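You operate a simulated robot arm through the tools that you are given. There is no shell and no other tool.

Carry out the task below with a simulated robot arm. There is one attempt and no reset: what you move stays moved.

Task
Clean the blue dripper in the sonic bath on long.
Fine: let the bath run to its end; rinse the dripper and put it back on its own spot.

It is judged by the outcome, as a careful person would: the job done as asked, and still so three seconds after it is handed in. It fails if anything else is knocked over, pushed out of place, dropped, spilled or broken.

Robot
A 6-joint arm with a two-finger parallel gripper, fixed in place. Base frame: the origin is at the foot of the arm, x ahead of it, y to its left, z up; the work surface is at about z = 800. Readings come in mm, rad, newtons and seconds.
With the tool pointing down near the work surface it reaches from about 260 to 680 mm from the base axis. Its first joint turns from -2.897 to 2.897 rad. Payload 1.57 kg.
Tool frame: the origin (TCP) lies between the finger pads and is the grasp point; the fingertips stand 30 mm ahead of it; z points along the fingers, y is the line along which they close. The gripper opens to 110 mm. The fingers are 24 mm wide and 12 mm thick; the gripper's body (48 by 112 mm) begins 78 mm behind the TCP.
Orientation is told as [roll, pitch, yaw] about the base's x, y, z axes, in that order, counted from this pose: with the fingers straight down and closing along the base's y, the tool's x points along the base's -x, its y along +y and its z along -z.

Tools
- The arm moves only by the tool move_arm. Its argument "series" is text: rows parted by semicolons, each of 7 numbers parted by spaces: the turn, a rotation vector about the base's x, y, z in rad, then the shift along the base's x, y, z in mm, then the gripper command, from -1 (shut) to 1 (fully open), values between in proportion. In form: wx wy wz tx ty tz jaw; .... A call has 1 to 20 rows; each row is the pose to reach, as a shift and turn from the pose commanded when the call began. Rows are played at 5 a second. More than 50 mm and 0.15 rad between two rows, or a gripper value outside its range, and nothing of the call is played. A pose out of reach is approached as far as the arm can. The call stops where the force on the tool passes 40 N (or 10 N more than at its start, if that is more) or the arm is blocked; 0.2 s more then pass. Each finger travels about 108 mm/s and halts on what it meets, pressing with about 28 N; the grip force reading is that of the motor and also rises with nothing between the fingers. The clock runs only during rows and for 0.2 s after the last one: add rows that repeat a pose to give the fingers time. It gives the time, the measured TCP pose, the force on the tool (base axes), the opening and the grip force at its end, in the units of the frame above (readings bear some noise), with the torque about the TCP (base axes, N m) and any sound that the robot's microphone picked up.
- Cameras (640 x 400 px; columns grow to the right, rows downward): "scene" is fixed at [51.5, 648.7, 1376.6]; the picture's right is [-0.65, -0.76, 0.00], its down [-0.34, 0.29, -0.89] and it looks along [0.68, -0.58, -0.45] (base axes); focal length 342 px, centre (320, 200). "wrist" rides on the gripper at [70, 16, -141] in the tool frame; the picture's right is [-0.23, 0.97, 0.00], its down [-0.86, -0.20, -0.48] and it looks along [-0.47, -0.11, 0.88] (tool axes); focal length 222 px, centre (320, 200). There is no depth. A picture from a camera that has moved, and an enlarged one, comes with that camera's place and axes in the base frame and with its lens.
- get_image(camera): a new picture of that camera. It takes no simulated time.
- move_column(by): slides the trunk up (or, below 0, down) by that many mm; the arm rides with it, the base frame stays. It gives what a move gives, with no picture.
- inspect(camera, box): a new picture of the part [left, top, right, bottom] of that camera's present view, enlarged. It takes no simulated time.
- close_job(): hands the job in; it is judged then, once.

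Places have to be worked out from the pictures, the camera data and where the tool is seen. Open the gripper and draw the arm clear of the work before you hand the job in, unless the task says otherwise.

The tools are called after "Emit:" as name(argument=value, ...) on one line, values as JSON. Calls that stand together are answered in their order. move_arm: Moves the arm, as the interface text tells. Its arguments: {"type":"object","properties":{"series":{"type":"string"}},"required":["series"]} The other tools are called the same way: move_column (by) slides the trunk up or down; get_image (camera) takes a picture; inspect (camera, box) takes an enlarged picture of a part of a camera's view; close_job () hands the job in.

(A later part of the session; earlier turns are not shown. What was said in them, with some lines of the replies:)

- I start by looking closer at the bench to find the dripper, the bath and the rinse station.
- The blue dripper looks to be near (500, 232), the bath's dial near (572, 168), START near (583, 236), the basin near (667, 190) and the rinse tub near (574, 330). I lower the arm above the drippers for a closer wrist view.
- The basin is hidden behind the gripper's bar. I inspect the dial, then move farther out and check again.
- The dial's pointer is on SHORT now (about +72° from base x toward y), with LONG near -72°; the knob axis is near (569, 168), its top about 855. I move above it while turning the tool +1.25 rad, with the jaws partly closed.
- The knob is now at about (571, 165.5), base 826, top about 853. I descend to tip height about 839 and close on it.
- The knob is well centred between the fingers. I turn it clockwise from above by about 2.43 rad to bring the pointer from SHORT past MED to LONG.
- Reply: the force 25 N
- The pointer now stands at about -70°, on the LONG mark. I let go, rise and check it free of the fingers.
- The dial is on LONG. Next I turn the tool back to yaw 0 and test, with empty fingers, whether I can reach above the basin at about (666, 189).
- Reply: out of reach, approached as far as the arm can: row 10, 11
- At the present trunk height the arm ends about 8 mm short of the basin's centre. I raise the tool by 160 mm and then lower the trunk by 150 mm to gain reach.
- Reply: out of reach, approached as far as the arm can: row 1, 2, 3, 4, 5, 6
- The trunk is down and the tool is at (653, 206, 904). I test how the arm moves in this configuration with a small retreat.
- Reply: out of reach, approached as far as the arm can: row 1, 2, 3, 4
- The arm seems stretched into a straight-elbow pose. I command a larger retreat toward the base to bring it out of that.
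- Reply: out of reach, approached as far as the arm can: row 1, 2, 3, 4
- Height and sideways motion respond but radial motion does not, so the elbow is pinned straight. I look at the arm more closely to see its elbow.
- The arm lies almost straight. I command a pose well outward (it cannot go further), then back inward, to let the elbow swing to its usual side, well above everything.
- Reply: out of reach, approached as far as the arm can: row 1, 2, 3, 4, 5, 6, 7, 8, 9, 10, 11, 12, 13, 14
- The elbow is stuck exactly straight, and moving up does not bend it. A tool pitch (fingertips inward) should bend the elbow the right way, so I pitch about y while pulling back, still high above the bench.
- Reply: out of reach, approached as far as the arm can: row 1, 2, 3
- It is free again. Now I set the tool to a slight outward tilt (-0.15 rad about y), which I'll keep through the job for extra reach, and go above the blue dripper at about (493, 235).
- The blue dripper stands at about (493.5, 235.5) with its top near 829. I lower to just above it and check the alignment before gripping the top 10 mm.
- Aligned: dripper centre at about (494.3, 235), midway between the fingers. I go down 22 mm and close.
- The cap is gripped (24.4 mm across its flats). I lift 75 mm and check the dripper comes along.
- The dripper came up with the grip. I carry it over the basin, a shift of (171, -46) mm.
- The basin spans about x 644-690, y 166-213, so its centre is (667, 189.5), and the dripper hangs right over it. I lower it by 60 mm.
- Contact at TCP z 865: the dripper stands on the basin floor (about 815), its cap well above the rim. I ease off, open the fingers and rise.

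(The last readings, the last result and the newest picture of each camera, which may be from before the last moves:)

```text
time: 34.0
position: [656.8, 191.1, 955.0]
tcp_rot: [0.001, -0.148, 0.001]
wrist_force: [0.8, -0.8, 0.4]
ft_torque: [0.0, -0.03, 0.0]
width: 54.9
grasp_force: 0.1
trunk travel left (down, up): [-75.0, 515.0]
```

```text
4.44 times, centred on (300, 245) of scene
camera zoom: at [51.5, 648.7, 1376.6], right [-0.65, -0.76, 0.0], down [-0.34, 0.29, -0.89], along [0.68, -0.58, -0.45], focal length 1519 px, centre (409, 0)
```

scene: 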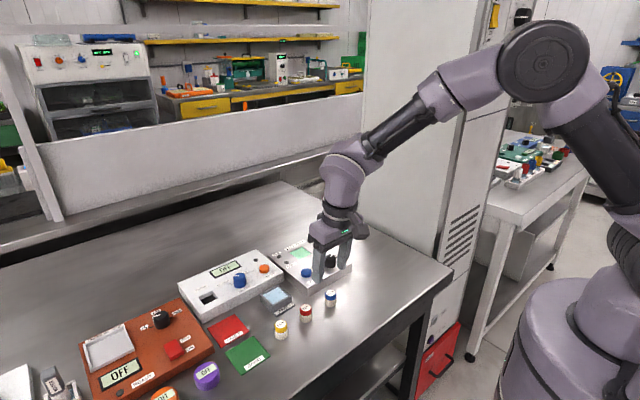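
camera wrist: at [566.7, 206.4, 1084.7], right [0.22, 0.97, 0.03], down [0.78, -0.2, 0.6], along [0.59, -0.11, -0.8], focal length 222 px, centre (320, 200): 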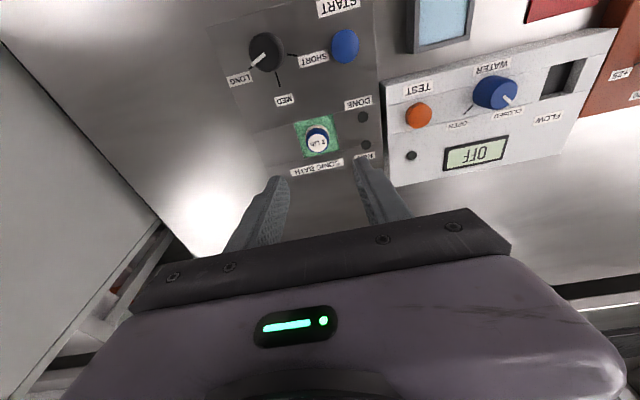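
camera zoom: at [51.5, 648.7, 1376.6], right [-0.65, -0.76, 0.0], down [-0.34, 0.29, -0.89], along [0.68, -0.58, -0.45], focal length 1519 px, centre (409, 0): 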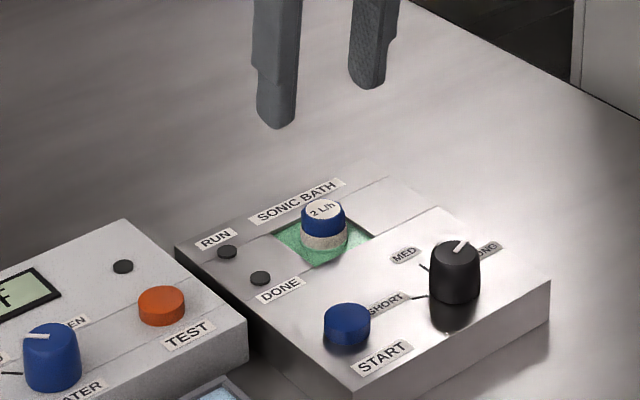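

The dripper stands upright in the bath with the dial on LONG. I close the fingers, straighten the tool and go above START at (583.4, 235).

Emit:
move_arm(series="0 0.08 0 -20 12 0 -0.5; 0 0.15 0 -45 27 -10 -1; 0 0.15 0 -73 44 -30 -1; 0 0.15 0 -73 44 -55 -1; 0 0.15 0 -73 44 -70 -1; 0 0.15 0 -73 44 -70 -1")

Emit:
inspect(camera="wrist", box=[220, 60, 440, 240])

Emit:
inspect(camera="scene", box=[250, 200, 350, 300])

```text
time: 35.4
position: [583.6, 235.2, 883.8]
tcp_rot: [-0.002, 0.002, 0.0]
wrist_force: [-0.3, 0.4, 1.0]
ft_torque: [0.04, -0.01, -0.01]
width: 0.0
grasp_force: 21.3
trunk travel left (down, up): [-75.0, 515.0]
```

```text
2.22 times, centred on (330, 150) of wrist
camera zoom: at [514.2, 250.8, 1025.3], right [0.23, 0.97, 0.0], down [0.86, -0.2, 0.48], along [0.46, -0.11, -0.88], focal length 494 px, centre (298, 311)
```

zoom: 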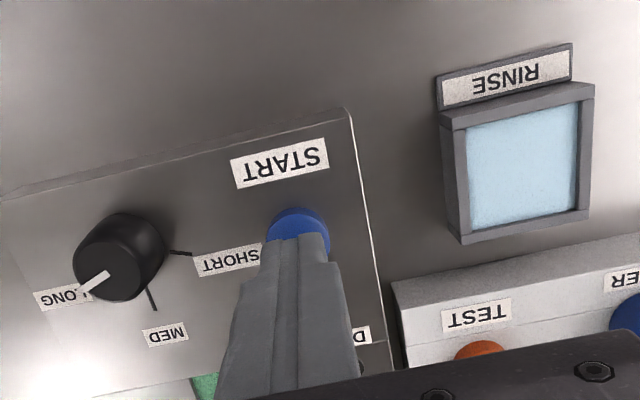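

```text
4.00 times, centred on (300, 250) of scene
camera zoom: at [51.5, 648.7, 1376.6], right [-0.65, -0.76, 0.0], down [-0.34, 0.29, -0.89], along [0.68, -0.58, -0.45], focal length 1367 px, centre (400, 0)
```

zoom: 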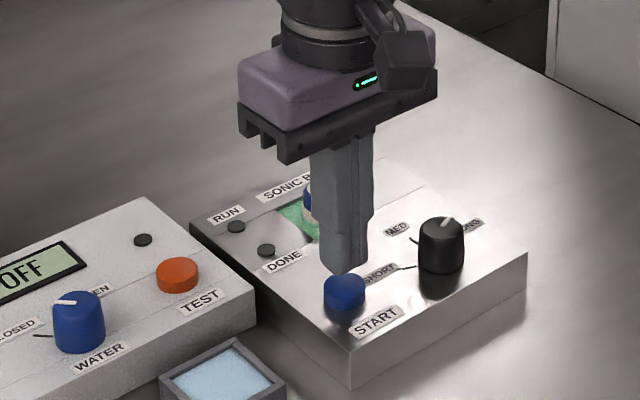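

The closed fingertips hang right over START, about 15 mm above. I press down in small steps, watching force and sound.

Emit:
move_arm(series="0 0 0 0 0 -8 -1; 0 0 0 0 0 -12 -1; 0 0 0 0 0 -15 -1; 0 0 0 0 0 -17 -1")

Emit:
inspect(camera="scene", box=[250, 200, 350, 300])

```text
time: 36.4
position: [585.4, 235.7, 866.9]
tcp_rot: [0.0, 0.002, -0.001]
wrist_force: [-0.2, -0.1, 1.4]
ft_torque: [0.01, -0.02, -0.02]
width: 0.0
grasp_force: 21.1
trunk travel left (down, up): [-75.0, 515.0]
heard: click
```

```text
4.00 times, centred on (300, 250) of scene
camera zoom: at [51.5, 648.7, 1376.6], right [-0.65, -0.76, 0.0], down [-0.34, 0.29, -0.89], along [0.68, -0.58, -0.45], focal length 1367 px, centre (400, 0)
```

zoom: 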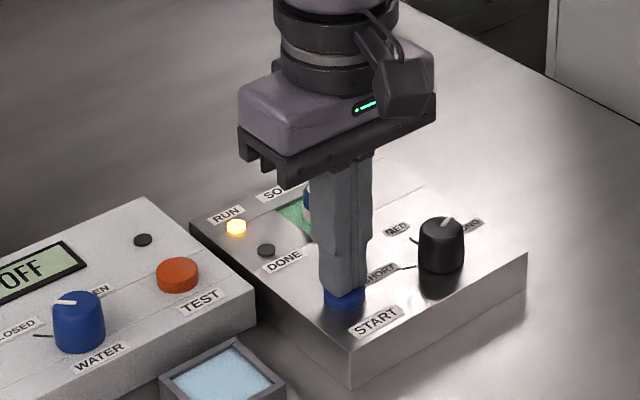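

A click was heard and the RUN lamp is lit. I lift off the button and wait above while the bath runs.

Emit:
move_arm(series="0 0 0 0 0 10 -1; 0 0 0 0 0 40 -1; 0 0 0 0 0 80 -1; 0 0 0 -10 0 110 -0.5; 0 0 0 -20 0 120 0; 0 0 0 -20 0 120 0")

Emit:
inspect(camera="scene", box=[230, 180, 370, 320])

Emit:
get_image(camera="wrist")

```text
time: 37.8
position: [565.8, 235.4, 987.0]
tcp_rot: [0.0, 0.001, 0.0]
wrist_force: [-0.4, 0.3, 0.4]
ft_torque: [-0.01, -0.01, 0.03]
width: 54.8
grasp_force: 0.0
trunk travel left (down, up): [-75.0, 515.0]
```

```text
2.86 times, centred on (300, 250) of scene
camera zoom: at [51.5, 648.7, 1376.6], right [-0.65, -0.76, 0.0], down [-0.34, 0.29, -0.89], along [0.68, -0.58, -0.45], focal length 976 px, centre (377, 57)
```

zoom: 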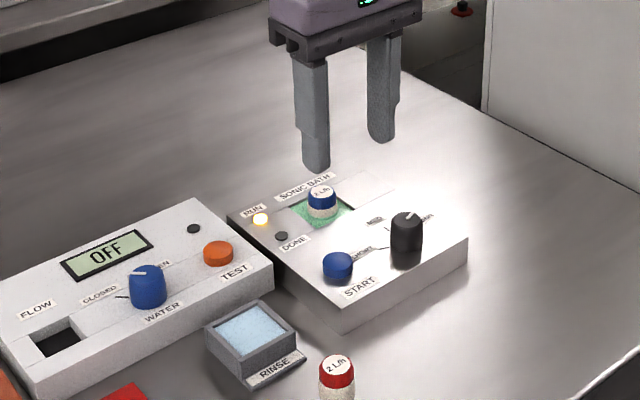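

```text
taken
camera wrist: at [494.7, 251.2, 1128.8], right [0.23, 0.97, 0.0], down [0.86, -0.2, 0.48], along [0.46, -0.11, -0.88], focal length 222 px, centre (320, 200)
```

wrist: 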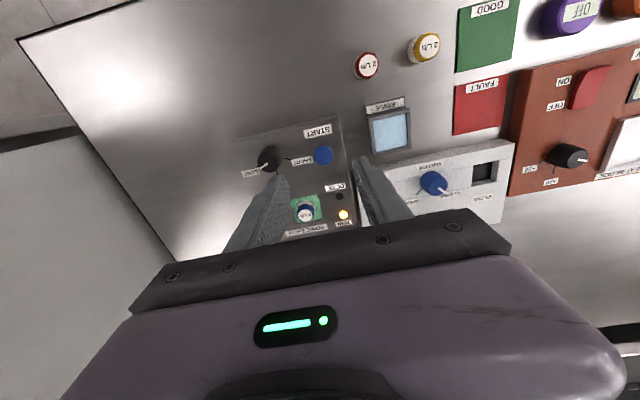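

The bath runs with the dripper in it. I use the time to move above the dripper with the outward tilt, then wait.

Emit:
move_arm(series="0 -0.08 0 30 -14 0 0; 0 -0.15 0 60 -28 -10 0; 0 -0.15 0 90 -40 -25 0; 0 -0.15 0 98 -44 -46.5 0; 0 -0.15 0 98 -44 -46.5 0; 0 -0.15 0 98 -44 -46.5 0; 0 -0.15 0 98 -44 -46.5 0; 0 -0.15 0 98 -44 -46.5 0; 0 -0.15 0 98 -44 -46.5 0; 0 -0.15 0 98 -44 -46.5 0; 0 -0.15 0 98 -44 -46.5 0; 0 -0.15 0 98 -44 -46.5 0; 0 -0.15 0 98 -44 -46.5 0; 0 -0.15 0 98 -44 -46.5 0; 0 -0.15 0 98 -44 -46.5 0; 0 -0.15 0 98 -44 -46.5 0; 0 -0.15 0 98 -44 -46.5 0; 0 -0.15 0 98 -44 -46.5 0; 0 -0.15 0 98 -44 -46.5 0; 0 -0.15 0 98 -44 -46.5 0")

Emit:
inspect(camera="scene", box=[230, 180, 370, 320])

Emit:
inspect(camera="wrist", box=[220, 60, 440, 240])

```text
time: 42.0
position: [662.2, 190.8, 941.4]
tcp_rot: [-0.002, -0.148, 0.001]
wrist_force: [0.4, 0.2, 0.1]
ft_torque: [0.0, 0.0, -0.01]
width: 54.9
grasp_force: 0.0
trunk travel left (down, up): [-75.0, 515.0]
```

```text
2.86 times, centred on (300, 250) of scene
camera zoom: at [51.5, 648.7, 1376.6], right [-0.65, -0.76, 0.0], down [-0.34, 0.29, -0.89], along [0.68, -0.58, -0.45], focal length 976 px, centre (377, 57)
```

zoom: 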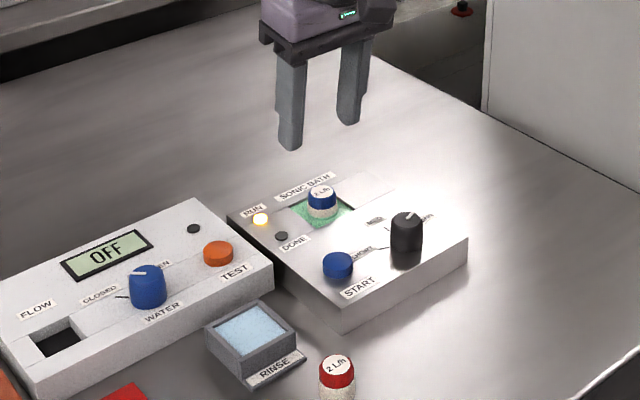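

```text
2.22 times, centred on (330, 150) of wrist
camera zoom: at [571.6, 204.9, 1070.2], right [0.22, 0.97, 0.03], down [0.78, -0.2, 0.6], along [0.59, -0.11, -0.8], focal length 494 px, centre (298, 311)
```

zoom: 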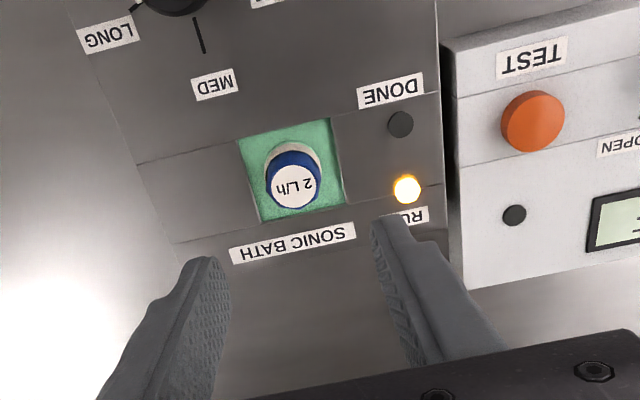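

RUN is still lit, so I keep waiting.

Emit:
move_arm(series="0 0 0 0 0 0 0; 0 0 0 0 0 0 0; 0 0 0 0 0 0 0; 0 0 0 0 0 0 0; 0 0 0 0 0 0 0; 0 0 0 0 0 0 0; 0 0 0 0 0 0 0; 0 0 0 0 0 0 0; 0 0 0 0 0 0 0; 0 0 0 0 0 0 0; 0 0 0 0 0 0 0; 0 0 0 0 0 0 0; 0 0 0 0 0 0 0; 0 0 0 0 0 0 0; 0 0 0 0 0 0 0; 0 0 0 0 0 0 0; 0 0 0 0 0 0 0; 0 0 0 0 0 0 0; 0 0 0 0 0 0 0; 0 0 0 0 0 0 0")

Emit:
inspect(camera="scene", box=[230, 180, 370, 320])

```text
time: 46.1
position: [662.6, 189.4, 940.4]
tcp_rot: [0.001, -0.15, 0.0]
wrist_force: [-0.1, -0.8, 0.0]
ft_torque: [0.01, 0.0, 0.01]
width: 54.9
grasp_force: 0.0
trunk travel left (down, up): [-75.0, 515.0]
```

```text
2.86 times, centred on (300, 250) of scene
camera zoom: at [51.5, 648.7, 1376.6], right [-0.65, -0.76, 0.0], down [-0.34, 0.29, -0.89], along [0.68, -0.58, -0.45], focal length 976 px, centre (377, 57)
```

zoom: 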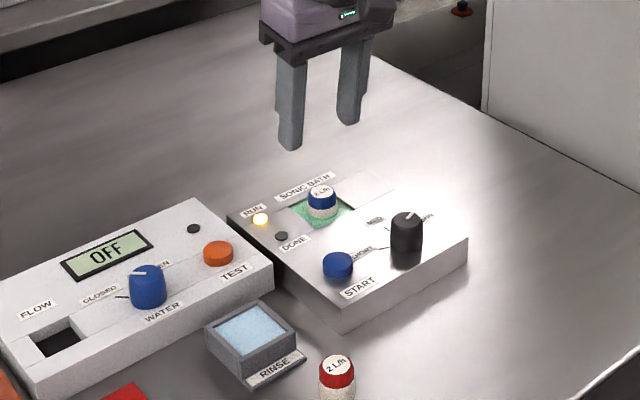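

Still running at 46 s; I wait on.

Emit:
move_arm(series="0 0 0 0 0 0 0; 0 0 0 0 0 0 0; 0 0 0 0 0 0 0; 0 0 0 0 0 0 0; 0 0 0 0 0 0 0; 0 0 0 0 0 0 0; 0 0 0 0 0 0 0; 0 0 0 0 0 0 0; 0 0 0 0 0 0 0; 0 0 0 0 0 0 0; 0 0 0 0 0 0 0; 0 0 0 0 0 0 0; 0 0 0 0 0 0 0; 0 0 0 0 0 0 0; 0 0 0 0 0 0 0; 0 0 0 0 0 0 0; 0 0 0 0 0 0 0; 0 0 0 0 0 0 0; 0 0 0 0 0 0 0; 0 0 0 0 0 0 0")

Emit:
inspect(camera="scene", box=[230, 180, 370, 320])

```text
time: 50.4
position: [662.3, 190.2, 940.6]
tcp_rot: [0.0, -0.149, -0.001]
wrist_force: [0.3, 1.0, 1.2]
ft_torque: [-0.02, 0.02, 0.01]
width: 54.9
grasp_force: 0.0
trunk travel left (down, up): [-75.0, 515.0]
```

```text
2.86 times, centred on (300, 250) of scene
camera zoom: at [51.5, 648.7, 1376.6], right [-0.65, -0.76, 0.0], down [-0.34, 0.29, -0.89], along [0.68, -0.58, -0.45], focal length 976 px, centre (377, 57)
```

zoom: 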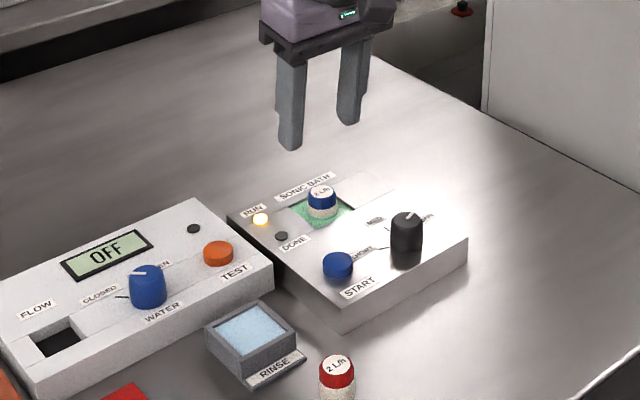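

Still running at 50 s; another wait.

Emit:
move_arm(series="0 0 0 0 0 0 0; 0 0 0 0 0 0 0; 0 0 0 0 0 0 0; 0 0 0 0 0 0 0; 0 0 0 0 0 0 0; 0 0 0 0 0 0 0; 0 0 0 0 0 0 0; 0 0 0 0 0 0 0; 0 0 0 0 0 0 0; 0 0 0 0 0 0 0; 0 0 0 0 0 0 0; 0 0 0 0 0 0 0; 0 0 0 0 0 0 0; 0 0 0 0 0 0 0; 0 0 0 0 0 0 0; 0 0 0 0 0 0 0; 0 0 0 0 0 0 0; 0 0 0 0 0 0 0; 0 0 0 0 0 0 0; 0 0 0 0 0 0 0")

Emit:
inspect(camera="scene", box=[230, 180, 370, 320])

```text
time: 54.5
position: [662.9, 188.9, 939.5]
tcp_rot: [0.0, -0.149, 0.001]
wrist_force: [0.1, -0.4, 0.2]
ft_torque: [-0.01, -0.04, -0.02]
width: 55.1
grasp_force: 0.0
trunk travel left (down, up): [-75.0, 515.0]
```

```text
2.86 times, centred on (300, 250) of scene
camera zoom: at [51.5, 648.7, 1376.6], right [-0.65, -0.76, 0.0], down [-0.34, 0.29, -0.89], along [0.68, -0.58, -0.45], focal length 976 px, centre (377, 57)
```

zoom: 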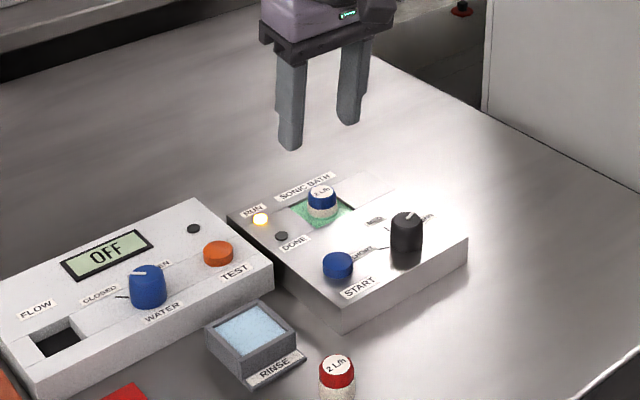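

RUN is still lit at 54.5 s; I keep waiting.

Emit:
move_arm(series="0 0 0 0 0 0 0; 0 0 0 0 0 0 0; 0 0 0 0 0 0 0; 0 0 0 0 0 0 0; 0 0 0 0 0 0 0; 0 0 0 0 0 0 0; 0 0 0 0 0 0 0; 0 0 0 0 0 0 0; 0 0 0 0 0 0 0; 0 0 0 0 0 0 0; 0 0 0 0 0 0 0; 0 0 0 0 0 0 0; 0 0 0 0 0 0 0; 0 0 0 0 0 0 0; 0 0 0 0 0 0 0; 0 0 0 0 0 0 0; 0 0 0 0 0 0 0; 0 0 0 0 0 0 0; 0 0 0 0 0 0 0; 0 0 0 0 0 0 0")

Emit:
inspect(camera="scene", box=[230, 180, 370, 320])

```text
time: 58.8
position: [662.1, 189.6, 939.5]
tcp_rot: [-0.001, -0.149, 0.001]
wrist_force: [0.0, 0.0, -0.2]
ft_torque: [0.01, -0.01, -0.01]
width: 55.0
grasp_force: 0.0
trunk travel left (down, up): [-75.0, 515.0]
```

```text
2.86 times, centred on (300, 250) of scene
camera zoom: at [51.5, 648.7, 1376.6], right [-0.65, -0.76, 0.0], down [-0.34, 0.29, -0.89], along [0.68, -0.58, -0.45], focal length 976 px, centre (377, 57)
```

zoom: 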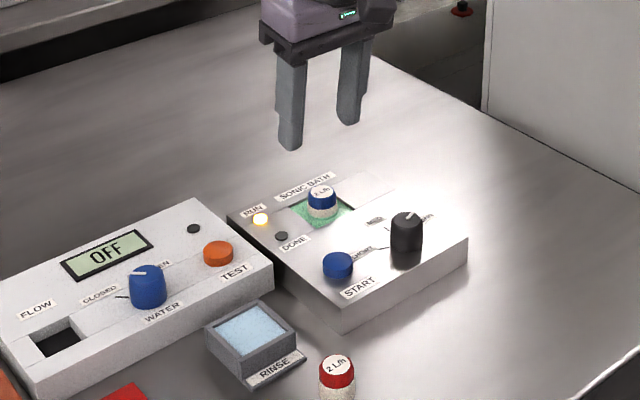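

RUN is still lit at 58.8 s; I go on waiting.

Emit:
move_arm(series="0 0 0 0 0 0 0; 0 0 0 0 0 0 0; 0 0 0 0 0 0 0; 0 0 0 0 0 0 0; 0 0 0 0 0 0 0; 0 0 0 0 0 0 0; 0 0 0 0 0 0 0; 0 0 0 0 0 0 0; 0 0 0 0 0 0 0; 0 0 0 0 0 0 0; 0 0 0 0 0 0 0; 0 0 0 0 0 0 0; 0 0 0 0 0 0 0; 0 0 0 0 0 0 0; 0 0 0 0 0 0 0; 0 0 0 0 0 0 0; 0 0 0 0 0 0 0; 0 0 0 0 0 0 0; 0 0 0 0 0 0 0; 0 0 0 0 0 0 0")

Emit:
inspect(camera="scene", box=[230, 180, 370, 320])

```text
time: 63.0
position: [661.6, 189.5, 941.2]
tcp_rot: [-0.001, -0.15, 0.001]
wrist_force: [-0.7, 0.8, 0.1]
ft_torque: [-0.02, 0.02, 0.0]
width: 54.9
grasp_force: 0.1
trunk travel left (down, up): [-75.0, 515.0]
```

```text
2.86 times, centred on (300, 250) of scene
camera zoom: at [51.5, 648.7, 1376.6], right [-0.65, -0.76, 0.0], down [-0.34, 0.29, -0.89], along [0.68, -0.58, -0.45], focal length 976 px, centre (377, 57)
```

zoom: 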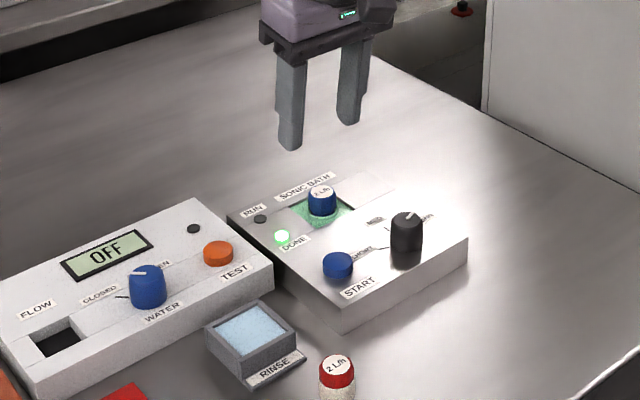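

RUN is out and DONE is lit green: the long cycle has ended (about 25 s). I check the dripper's place from the wrist camera before gripping it.

Emit:
inspect(camera="wrist", box=[250, 80, 410, 220])

Emit:
inspect(camera="scene", box=[270, 210, 340, 270])

```text
2.86 times, centred on (330, 150) of wrist
camera zoom: at [571.6, 204.9, 1070.2], right [0.22, 0.97, 0.03], down [0.78, -0.2, 0.6], along [0.59, -0.11, -0.8], focal length 635 px, centre (291, 343)
```

zoom: 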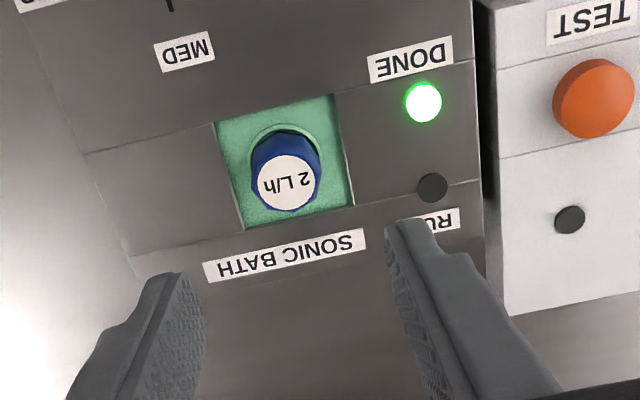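

```text
6.67 times, centred on (305, 240) of scene
camera zoom: at [51.5, 648.7, 1376.6], right [-0.65, -0.76, 0.0], down [-0.34, 0.29, -0.89], along [0.68, -0.58, -0.45], focal length 2278 px, centre (420, -67)
```

zoom: 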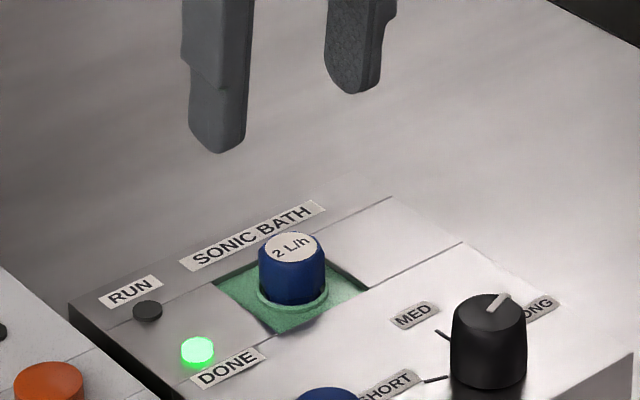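

The dripper stands at (666.5, 189.6), coated with the bath's liquid. I descend 74 mm to the same grip height and close on the cap.

Emit:
move_arm(series="0 0 0 0.5 0 -30 0; 0 0 0 0.5 0 -55 0; 0 0 0 0.5 0 -68 0; 0 0 0 0.5 0 -74 0; 0 0 0 0.5 0 -74 0; 0 0 0 0.5 0 -74 -0.3; 0 0 0 0.5 0 -74 -0.5; 0 0 0 0.5 0 -74 -1; 0 0 0 0.5 0 -74 -1")

Emit:
inspect(camera="wrist", box=[250, 90, 410, 230])

```text
time: 65.0
position: [664.2, 190.7, 867.6]
tcp_rot: [0.0, -0.15, 0.0]
wrist_force: [-0.6, -0.1, -0.6]
ft_torque: [0.0, -0.02, 0.0]
width: 24.4
grasp_force: 27.9
trunk travel left (down, up): [-75.0, 515.0]
```

```text
2.86 times, centred on (330, 160) of wrist
camera zoom: at [573.2, 205.4, 997.2], right [0.22, 0.97, 0.03], down [0.78, -0.2, 0.6], along [0.59, -0.11, -0.8], focal length 635 px, centre (291, 314)
```

zoom: 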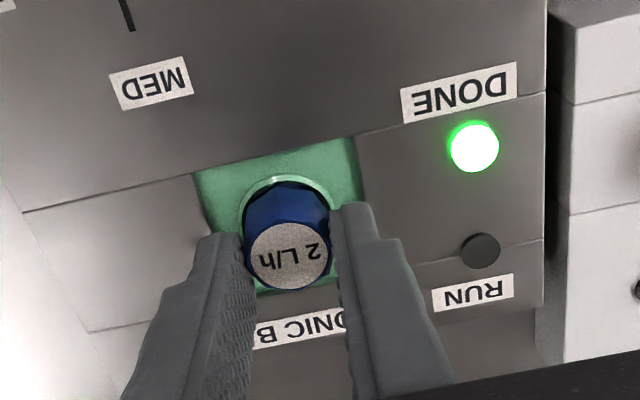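

The cap is gripped again at 24.4 mm. I lift 80 mm straight up.

Emit:
move_arm(series="0 0 0 0 0 10 -1; 0 0 0 0 0 30 -1; 0 0 0 0 0 55 -1; 0 0 0 0 0 80 -1; 0 0 0 0 0 80 -1")

Emit:
inspect(camera="scene", box=[230, 180, 370, 320])

```text
time: 66.2
position: [662.6, 190.8, 947.8]
tcp_rot: [0.001, -0.149, 0.001]
wrist_force: [0.3, -0.5, -0.8]
ft_torque: [0.01, 0.02, 0.03]
width: 24.3
grasp_force: 28.4
trunk travel left (down, up): [-75.0, 515.0]
```

```text
2.86 times, centred on (300, 250) of scene
camera zoom: at [51.5, 648.7, 1376.6], right [-0.65, -0.76, 0.0], down [-0.34, 0.29, -0.89], along [0.68, -0.58, -0.45], focal length 976 px, centre (377, 57)
```

zoom: 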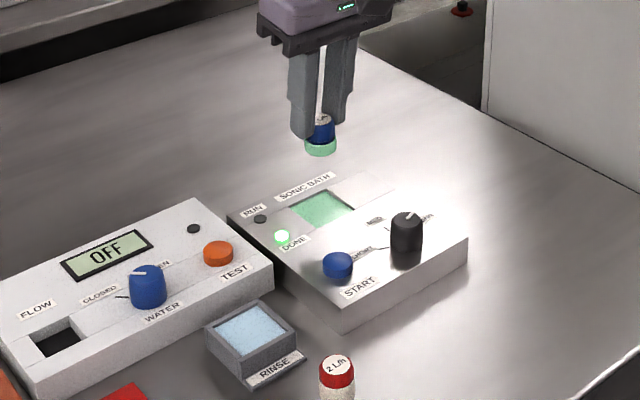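

Lifted clear, its body green with bath liquid. I carry it over toward the rinse tub at about (578, 330).

Emit:
move_arm(series="0 0 0 -18 28 0 -1; 0 0 0 -36 56 0 -1; 0 0 0 -54 84 0 -1; 0 0 0 -72 112 0 -1; 0 0 0 -88 139 0 -1; 0 0 0 -88 139 0 -1")

Emit:
get_image(camera="wrist")

Emit:
inspect(camera="wrist", box=[250, 90, 410, 230])

Emit:
inspect(camera="scene", box=[220, 190, 340, 320])

```text
time: 67.5
position: [574.1, 331.1, 947.2]
tcp_rot: [0.002, -0.148, 0.002]
wrist_force: [0.9, 0.6, -0.6]
ft_torque: [-0.02, -0.01, 0.02]
width: 24.5
grasp_force: 27.7
trunk travel left (down, up): [-75.0, 515.0]
```

```text
taken
camera wrist: at [484.5, 347.1, 1076.6], right [0.22, 0.97, 0.03], down [0.78, -0.2, 0.6], along [0.59, -0.11, -0.8], focal length 222 px, centre (320, 200)
```

wrist: 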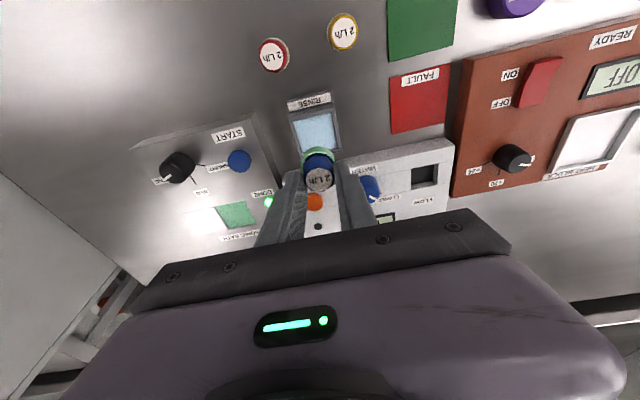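

```text
2.86 times, centred on (330, 160) of wrist
camera zoom: at [484.5, 347.1, 1076.6], right [0.22, 0.97, 0.03], down [0.78, -0.2, 0.6], along [0.59, -0.11, -0.8], focal length 635 px, centre (291, 314)
```

zoom: 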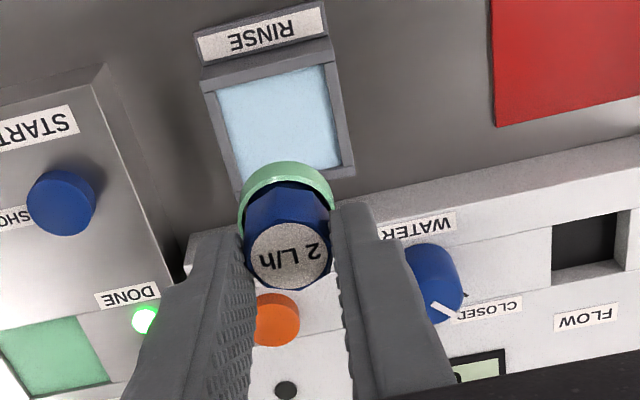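

```text
3.08 times, centred on (280, 255) of scene
camera zoom: at [51.5, 648.7, 1376.6], right [-0.65, -0.76, 0.0], down [-0.34, 0.29, -0.89], along [0.68, -0.58, -0.45], focal length 1052 px, centre (443, 31)
```

zoom: 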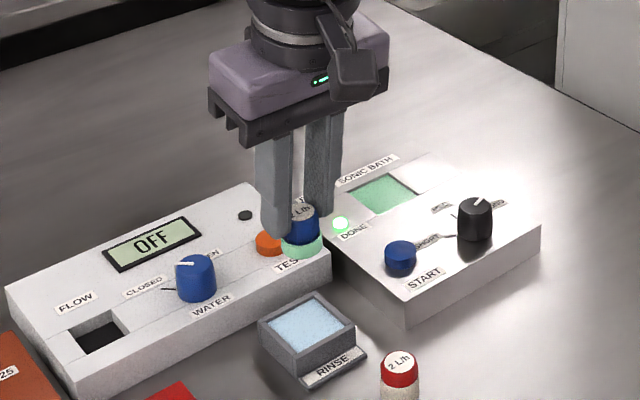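

The tub's inner opening is centred at about (580, 329.7). I lower the dripper until it is just into the water, then check.

Emit:
move_arm(series="0 0 0 2 -1 -30 -1; 0 0 0 2 -1 -55 -1; 0 0 0 2 -1 -68 -1; 0 0 0 2 -1 -76 -1; 0 0 0 2 -1 -76 -1")

Emit:
inspect(camera="wrist", box=[250, 90, 410, 230])

Emit:
inspect(camera="scene", box=[230, 220, 330, 320])

```text
time: 68.8
position: [577.8, 328.9, 870.8]
tcp_rot: [-0.001, -0.148, 0.001]
wrist_force: [-0.3, 0.5, -0.4]
ft_torque: [0.0, 0.0, 0.0]
width: 24.5
grasp_force: 28.5
trunk travel left (down, up): [-75.0, 515.0]
```

```text
2.86 times, centred on (330, 160) of wrist
camera zoom: at [487.0, 344.5, 999.8], right [0.22, 0.97, 0.03], down [0.78, -0.2, 0.6], along [0.59, -0.11, -0.8], focal length 635 px, centre (291, 314)
```

zoom: 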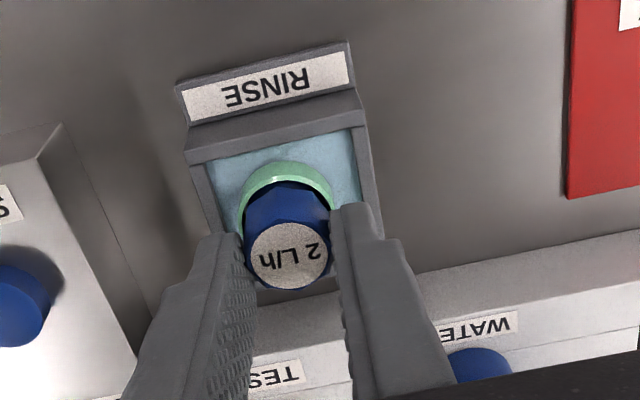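

```text
4.00 times, centred on (280, 270) of scene
camera zoom: at [51.5, 648.7, 1376.6], right [-0.65, -0.76, 0.0], down [-0.34, 0.29, -0.89], along [0.68, -0.58, -0.45], focal length 1367 px, centre (480, -80)
```

zoom: 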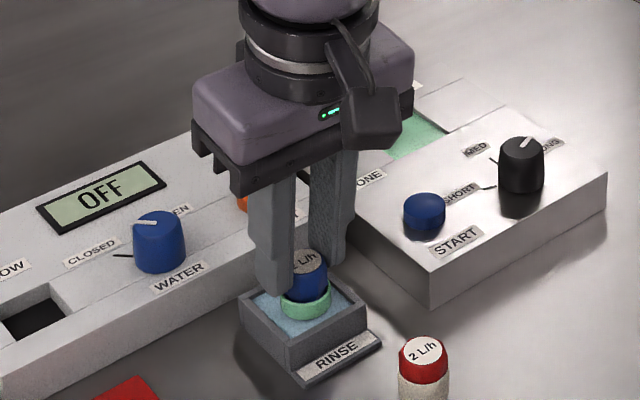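

Well centred over the tub. I lower on in small steps, watching for contact.

Emit:
move_arm(series="0 0 0 -0.5 0.5 -3 -1; 0 0 0 -0.5 0.5 -5 -1; 0 0 0 -0.5 0.5 -7 -1; 0 0 0 -0.5 0.5 -7 -1")

Emit:
inspect(camera="scene", box=[230, 220, 330, 320])

```text
time: 69.8
position: [576.5, 329.0, 862.9]
tcp_rot: [0.001, -0.146, 0.0]
wrist_force: [-0.1, 0.1, 0.2]
ft_torque: [-0.02, 0.02, -0.03]
width: 24.4
grasp_force: 27.7
trunk travel left (down, up): [-75.0, 515.0]
```

```text
4.00 times, centred on (280, 270) of scene
camera zoom: at [51.5, 648.7, 1376.6], right [-0.65, -0.76, 0.0], down [-0.34, 0.29, -0.89], along [0.68, -0.58, -0.45], focal length 1367 px, centre (480, -80)
```

zoom: 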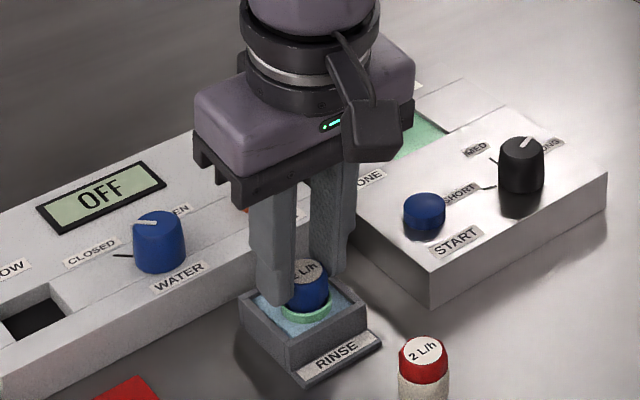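

No contact yet and the green ring still shows. I go a few millimetres deeper.

Emit:
move_arm(series="0 0 0 0 0 -2 -1; 0 0 0 0 0 -4 -1; 0 0 0 0 0 -4 -1; 0 0 0 0 0 -4 -1; 0 0 0 0 0 -4 -1; 0 0 0 0 0 -4 -1")

Emit:
inspect(camera="scene", box=[250, 250, 320, 310])

Emit:
inspect(camera="wrist", box=[250, 90, 410, 230])

```text
time: 71.2
position: [576.3, 329.7, 858.5]
tcp_rot: [0.0, -0.149, 0.001]
wrist_force: [-0.1, 1.1, -0.8]
ft_torque: [-0.01, -0.02, -0.03]
width: 24.4
grasp_force: 28.0
trunk travel left (down, up): [-75.0, 515.0]
```

```text
6.67 times, centred on (285, 280) of scene
camera zoom: at [51.5, 648.7, 1376.6], right [-0.65, -0.76, 0.0], down [-0.34, 0.29, -0.89], along [0.68, -0.58, -0.45], focal length 2278 px, centre (553, -333)
```

zoom: 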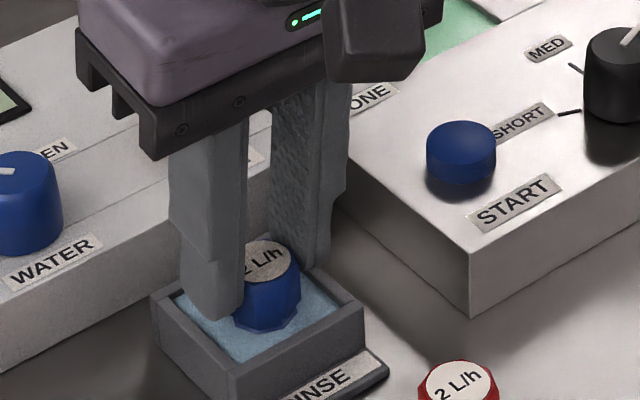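

```text
2.86 times, centred on (330, 160) of wrist
camera zoom: at [486.0, 345.1, 989.6], right [0.22, 0.97, 0.03], down [0.78, -0.2, 0.6], along [0.59, -0.11, -0.8], focal length 635 px, centre (291, 314)
```

zoom: 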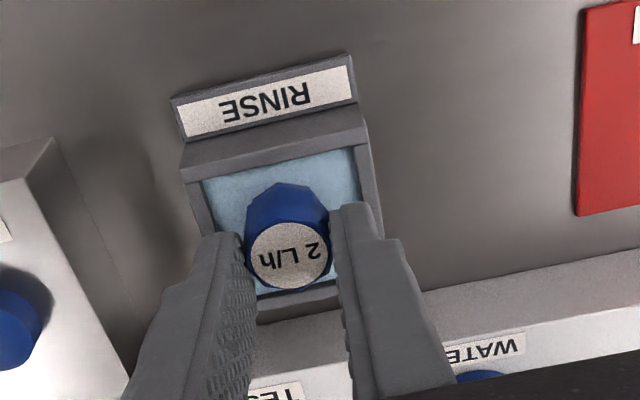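

The body is now fully under the water up to the cap. I hold it there for about three seconds with a slight up-and-down swish, then lift it out and check.

Emit:
move_arm(series="0 0 0 0 0 0 -1; 0 0 0 0 0 0 -1; 0 0 0 0 0 1 -1; 0 0 0 0 0 0 -1; 0 0 0 0 0 0 -1; 0 0 0 0 0 0 -1; 0 0 0 0 0 1 -1; 0 0 0 0 0 0 -1; 0 0 0 0 0 0 -1; 0 0 0 0 0 0 -1; 0 0 0 0 0 0 -1; 0 0 0 0 0 0 -1; 0 0 0 0 0 0 -1; 0 0 0 0 0 20 -1; 0 0 0 0 0 45 -1; 0 0 0 0 0 80 -1; 0 0 0 0 0 80 -1")

Emit:
inspect(camera="scene", box=[240, 210, 340, 310])

Emit:
inspect(camera="wrist", box=[250, 90, 410, 230])

```text
time: 74.8
position: [576.8, 330.2, 940.6]
tcp_rot: [0.001, -0.149, 0.0]
wrist_force: [0.6, 1.0, -0.7]
ft_torque: [0.01, -0.01, -0.04]
width: 24.0
grasp_force: 27.9
trunk travel left (down, up): [-75.0, 515.0]
```

```text
4.00 times, centred on (290, 260) of scene
camera zoom: at [51.5, 648.7, 1376.6], right [-0.65, -0.76, 0.0], down [-0.34, 0.29, -0.89], along [0.68, -0.58, -0.45], focal length 1367 px, centre (440, -40)
```

zoom: 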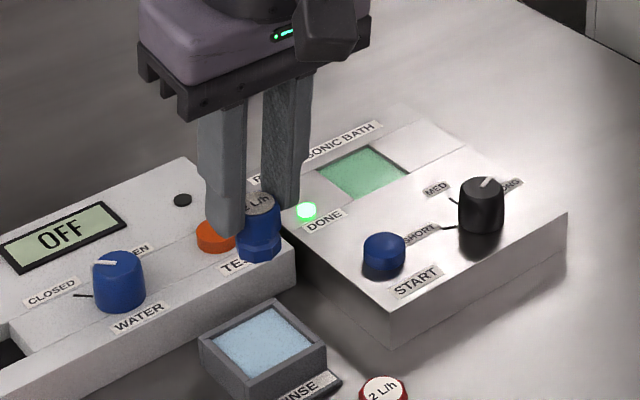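

```text
2.86 times, centred on (330, 160) of wrist
camera zoom: at [485.9, 345.2, 1070.1], right [0.22, 0.97, 0.03], down [0.78, -0.2, 0.6], along [0.59, -0.11, -0.8], focal length 635 px, centre (291, 314)
```

zoom: 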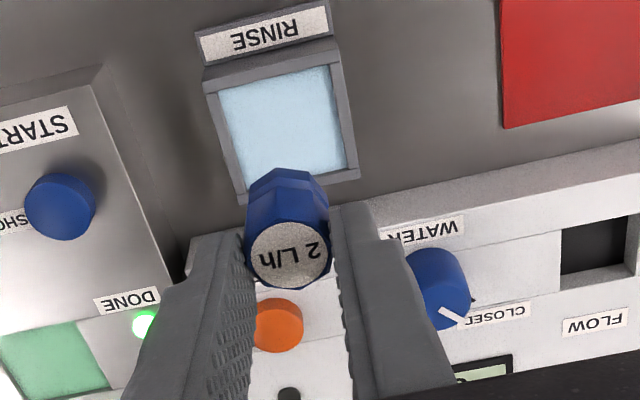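

The dripper comes out clean, all blue. Its home is a shift of (-85.5, -93.5) mm from here by my track of commands; I carry it there at height.

Emit:
move_arm(series="0 0 0 -21 -23 0 -1; 0 0 0 -43 -47 0 -1; 0 0 0 -64 -70 0 -1; 0 0 0 -85.5 -93.5 0 -1; 0 0 0 -85.5 -93.5 -30 -1; 0 0 0 -85.5 -93.5 -60 -1; 0 0 0 -85.5 -93.5 -60 -1")

Emit:
inspect(camera="wrist", box=[220, 90, 420, 230])

Emit:
inspect(camera="scene", box=[290, 235, 370, 315])

```text
time: 76.3
position: [491.5, 235.4, 877.1]
tcp_rot: [0.0, -0.149, 0.001]
wrist_force: [0.3, -0.8, -1.1]
ft_torque: [0.02, 0.0, -0.01]
width: 24.0
grasp_force: 28.2
trunk travel left (down, up): [-75.0, 515.0]
```

```text
2.86 times, centred on (320, 160) of wrist
camera zoom: at [400.4, 250.6, 1007.4], right [0.22, 0.97, 0.03], down [0.78, -0.2, 0.6], along [0.59, -0.11, -0.8], focal length 635 px, centre (320, 314)
```

zoom: 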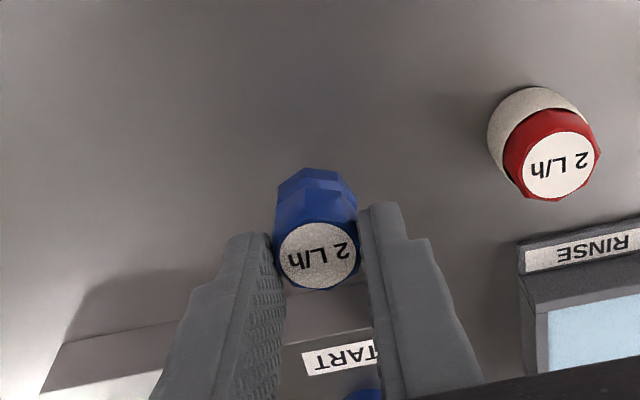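

```text
5.00 times, centred on (330, 275) of scene
camera zoom: at [51.5, 648.7, 1376.6], right [-0.65, -0.76, 0.0], down [-0.34, 0.29, -0.89], along [0.68, -0.58, -0.45], focal length 1709 px, centre (270, -175)
```

zoom: 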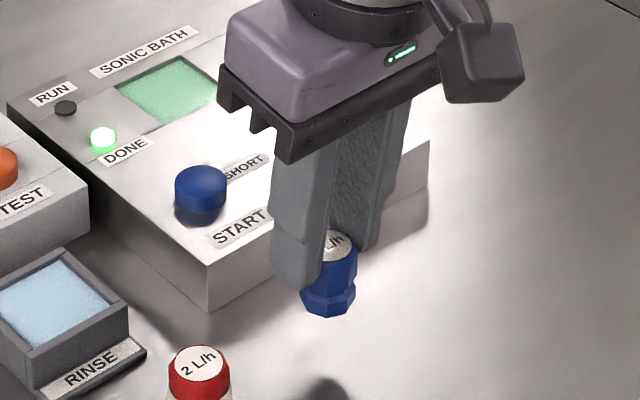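

It hangs about 28 mm above its spot. I lower it nearly down and then by single millimetres to touch.

Emit:
move_arm(series="0 0 0 0 0 -12 -1; 0 0 0 0 0 -22 -1; 0 0 0 0 0 -25 -1; 0 0 0 0 0 -26.5 -1; 0 0 0 0 0 -26.5 -1")

Emit:
inspect(camera="scene", box=[300, 265, 360, 315])

```text
time: 77.5
position: [490.3, 235.9, 851.5]
tcp_rot: [-0.001, -0.147, 0.0]
wrist_force: [-1.6, -1.2, -0.2]
ft_torque: [-0.03, 0.02, 0.02]
width: 24.3
grasp_force: 28.1
trunk travel left (down, up): [-75.0, 515.0]
```

```text
8.00 times, centred on (330, 290) of scene
camera zoom: at [51.5, 648.7, 1376.6], right [-0.65, -0.76, 0.0], down [-0.34, 0.29, -0.89], along [0.68, -0.58, -0.45], focal length 2734 px, centre (240, -520)
```

zoom: 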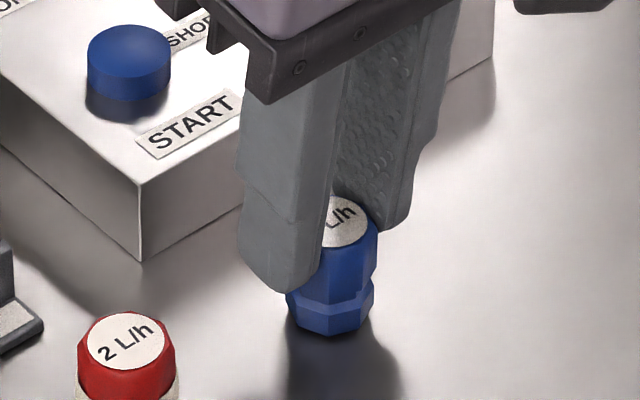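

No contact force yet; I ease down a couple of millimetres more.

Emit:
move_arm(series="0 0 0 0 0 -1 -1; 0 0 0 0 0 -2 -1; 0 0 0 0 0 -2 -1")

```text
time: 78.3
position: [490.6, 236.0, 850.9]
tcp_rot: [-0.001, -0.148, 0.001]
wrist_force: [0.0, 0.4, 6.2]
ft_torque: [0.11, -0.04, 0.02]
width: 24.5
grasp_force: 28.2
trunk travel left (down, up): [-75.0, 515.0]
```

The dripper stands on the bench (6 N). I ease off slightly, open slowly and rise straight up, then pull back.

Emit:
move_arm(series="0 0 0 0 0 0.6 -1; 0 0 0 0 0 0.6 -0.45; 0 0 0 0 0 0.6 -0.2; 0 0 0 0 0 0.6 0; 0 0 0 0 0 0.6 0; 0 0 0 0 0 10 0; 0 0 0 0 0 30 0; 0 0 0 0 0 60 0; 0 0 0 0 0 95 0; 0 0 0 0 0 130 0; 0 0 0 0 0 130 0")

Emit:
get_image(camera="scene")

Emit:
inspect(camera="scene", box=[220, 225, 360, 325])

Emit:
inspect(camera="wrist", box=[240, 70, 440, 230])

```text
time: 80.8
position: [491.6, 234.7, 980.2]
tcp_rot: [0.0, -0.149, 0.0]
wrist_force: [0.6, 0.8, -0.1]
ft_torque: [-0.01, 0.04, 0.0]
width: 55.2
grasp_force: 0.0
trunk travel left (down, up): [-75.0, 515.0]
```

```text
taken
```

scene: 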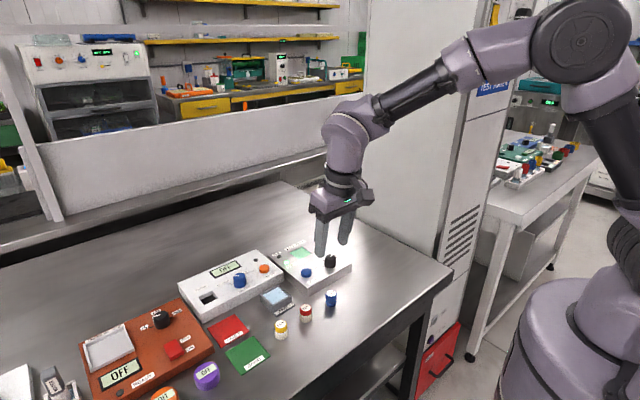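

```text
4.00 times, centred on (290, 275) of scene
camera zoom: at [51.5, 648.7, 1376.6], right [-0.65, -0.76, 0.0], down [-0.34, 0.29, -0.89], along [0.68, -0.58, -0.45], focal length 1367 px, centre (440, -100)
```

zoom: 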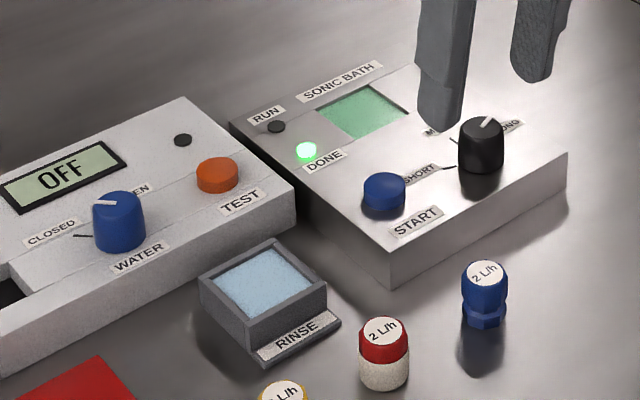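

```text
2.50 times, centred on (340, 150) of wrist
camera zoom: at [400.7, 250.6, 1110.0], right [0.22, 0.97, 0.03], down [0.78, -0.2, 0.6], along [0.59, -0.11, -0.8], focal length 555 px, centre (270, 325)
```

zoom: 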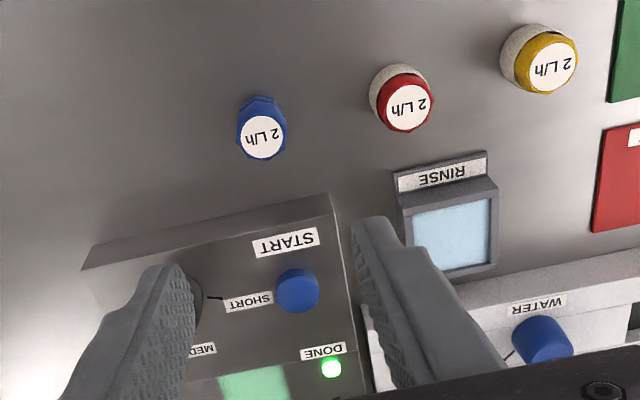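

The clean dripper stands on its original spot (same pixels as at the start, within about 1 mm), and nothing else has moved. I draw the arm up and back, then check once more.

Emit:
move_arm(series="0 0.08 0 -10 -5 40 0; 0 0.15 0 -20 -15 80 0; 0 0.15 0 -40 -30 110 0; 0 0.15 0 -60 -45 130 0; 0 0.15 0 -60 -45 130 0; 0 0.15 0 -60 -45 130 0")

Emit:
get_image(camera="scene")

Emit:
get_image(camera="wrist")

```text
time: 82.2
position: [429.5, 191.2, 1109.2]
tcp_rot: [0.0, 0.0, 0.001]
wrist_force: [-0.3, 0.0, 0.0]
ft_torque: [0.02, -0.01, 0.01]
width: 55.3
grasp_force: 0.1
trunk travel left (down, up): [-75.0, 515.0]
```

```text
taken
```

scene: 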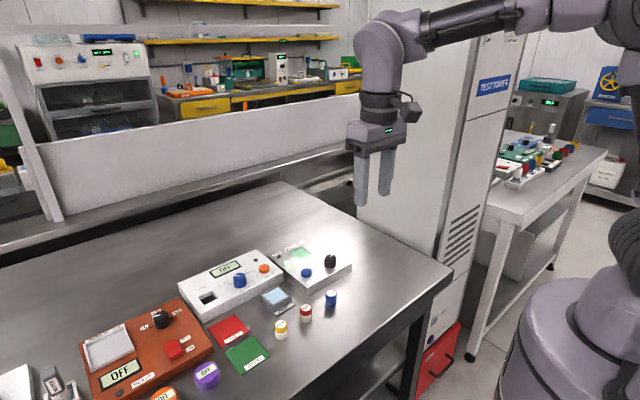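

```text
taken
camera wrist: at [359.5, 205.8, 1251.9], right [0.23, 0.97, 0.0], down [0.86, -0.2, 0.48], along [0.46, -0.11, -0.88], focal length 222 px, centre (320, 200)
```

wrist: 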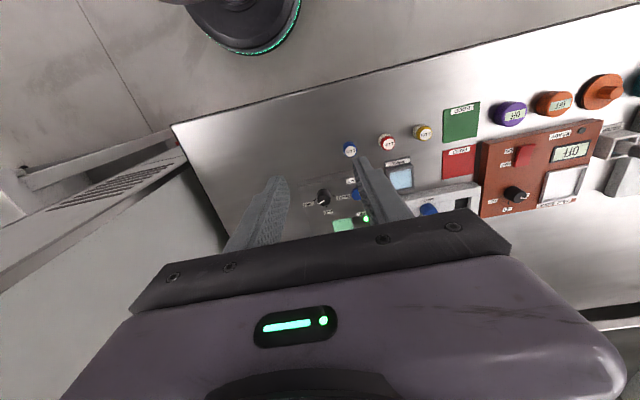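

The arm is clear and the gripper open. The dripper is clean, rinsed and back on its spot, so I hand the job in.

Emit:
close_job()

```text
The job is handed in.
```

The blue dripper is cleaned, rinsed and back on its own spot, and I have handed the job in.

- **Bath:** I turned the dial from SHORT to LONG, stood the dripper in the basin and pressed START. The bath ran about 25 seconds until RUN went out and DONE lit.
- **Rinse:** I dipped the dripper in the rinse tub and held it under for about four seconds. The green bath liquid came off and it looked clean blue all over.
- **Return:** It stands within about 1 mm of where it started, judged from the scene camera. In the last pictures nothing else on the bench had moved.

I left the dial on LONG and the DONE lamp lit. The trunk is 150 mm lower than at the start, because the arm could not quite reach the basin from its original height. The gripper is open and the arm is clear of the work.
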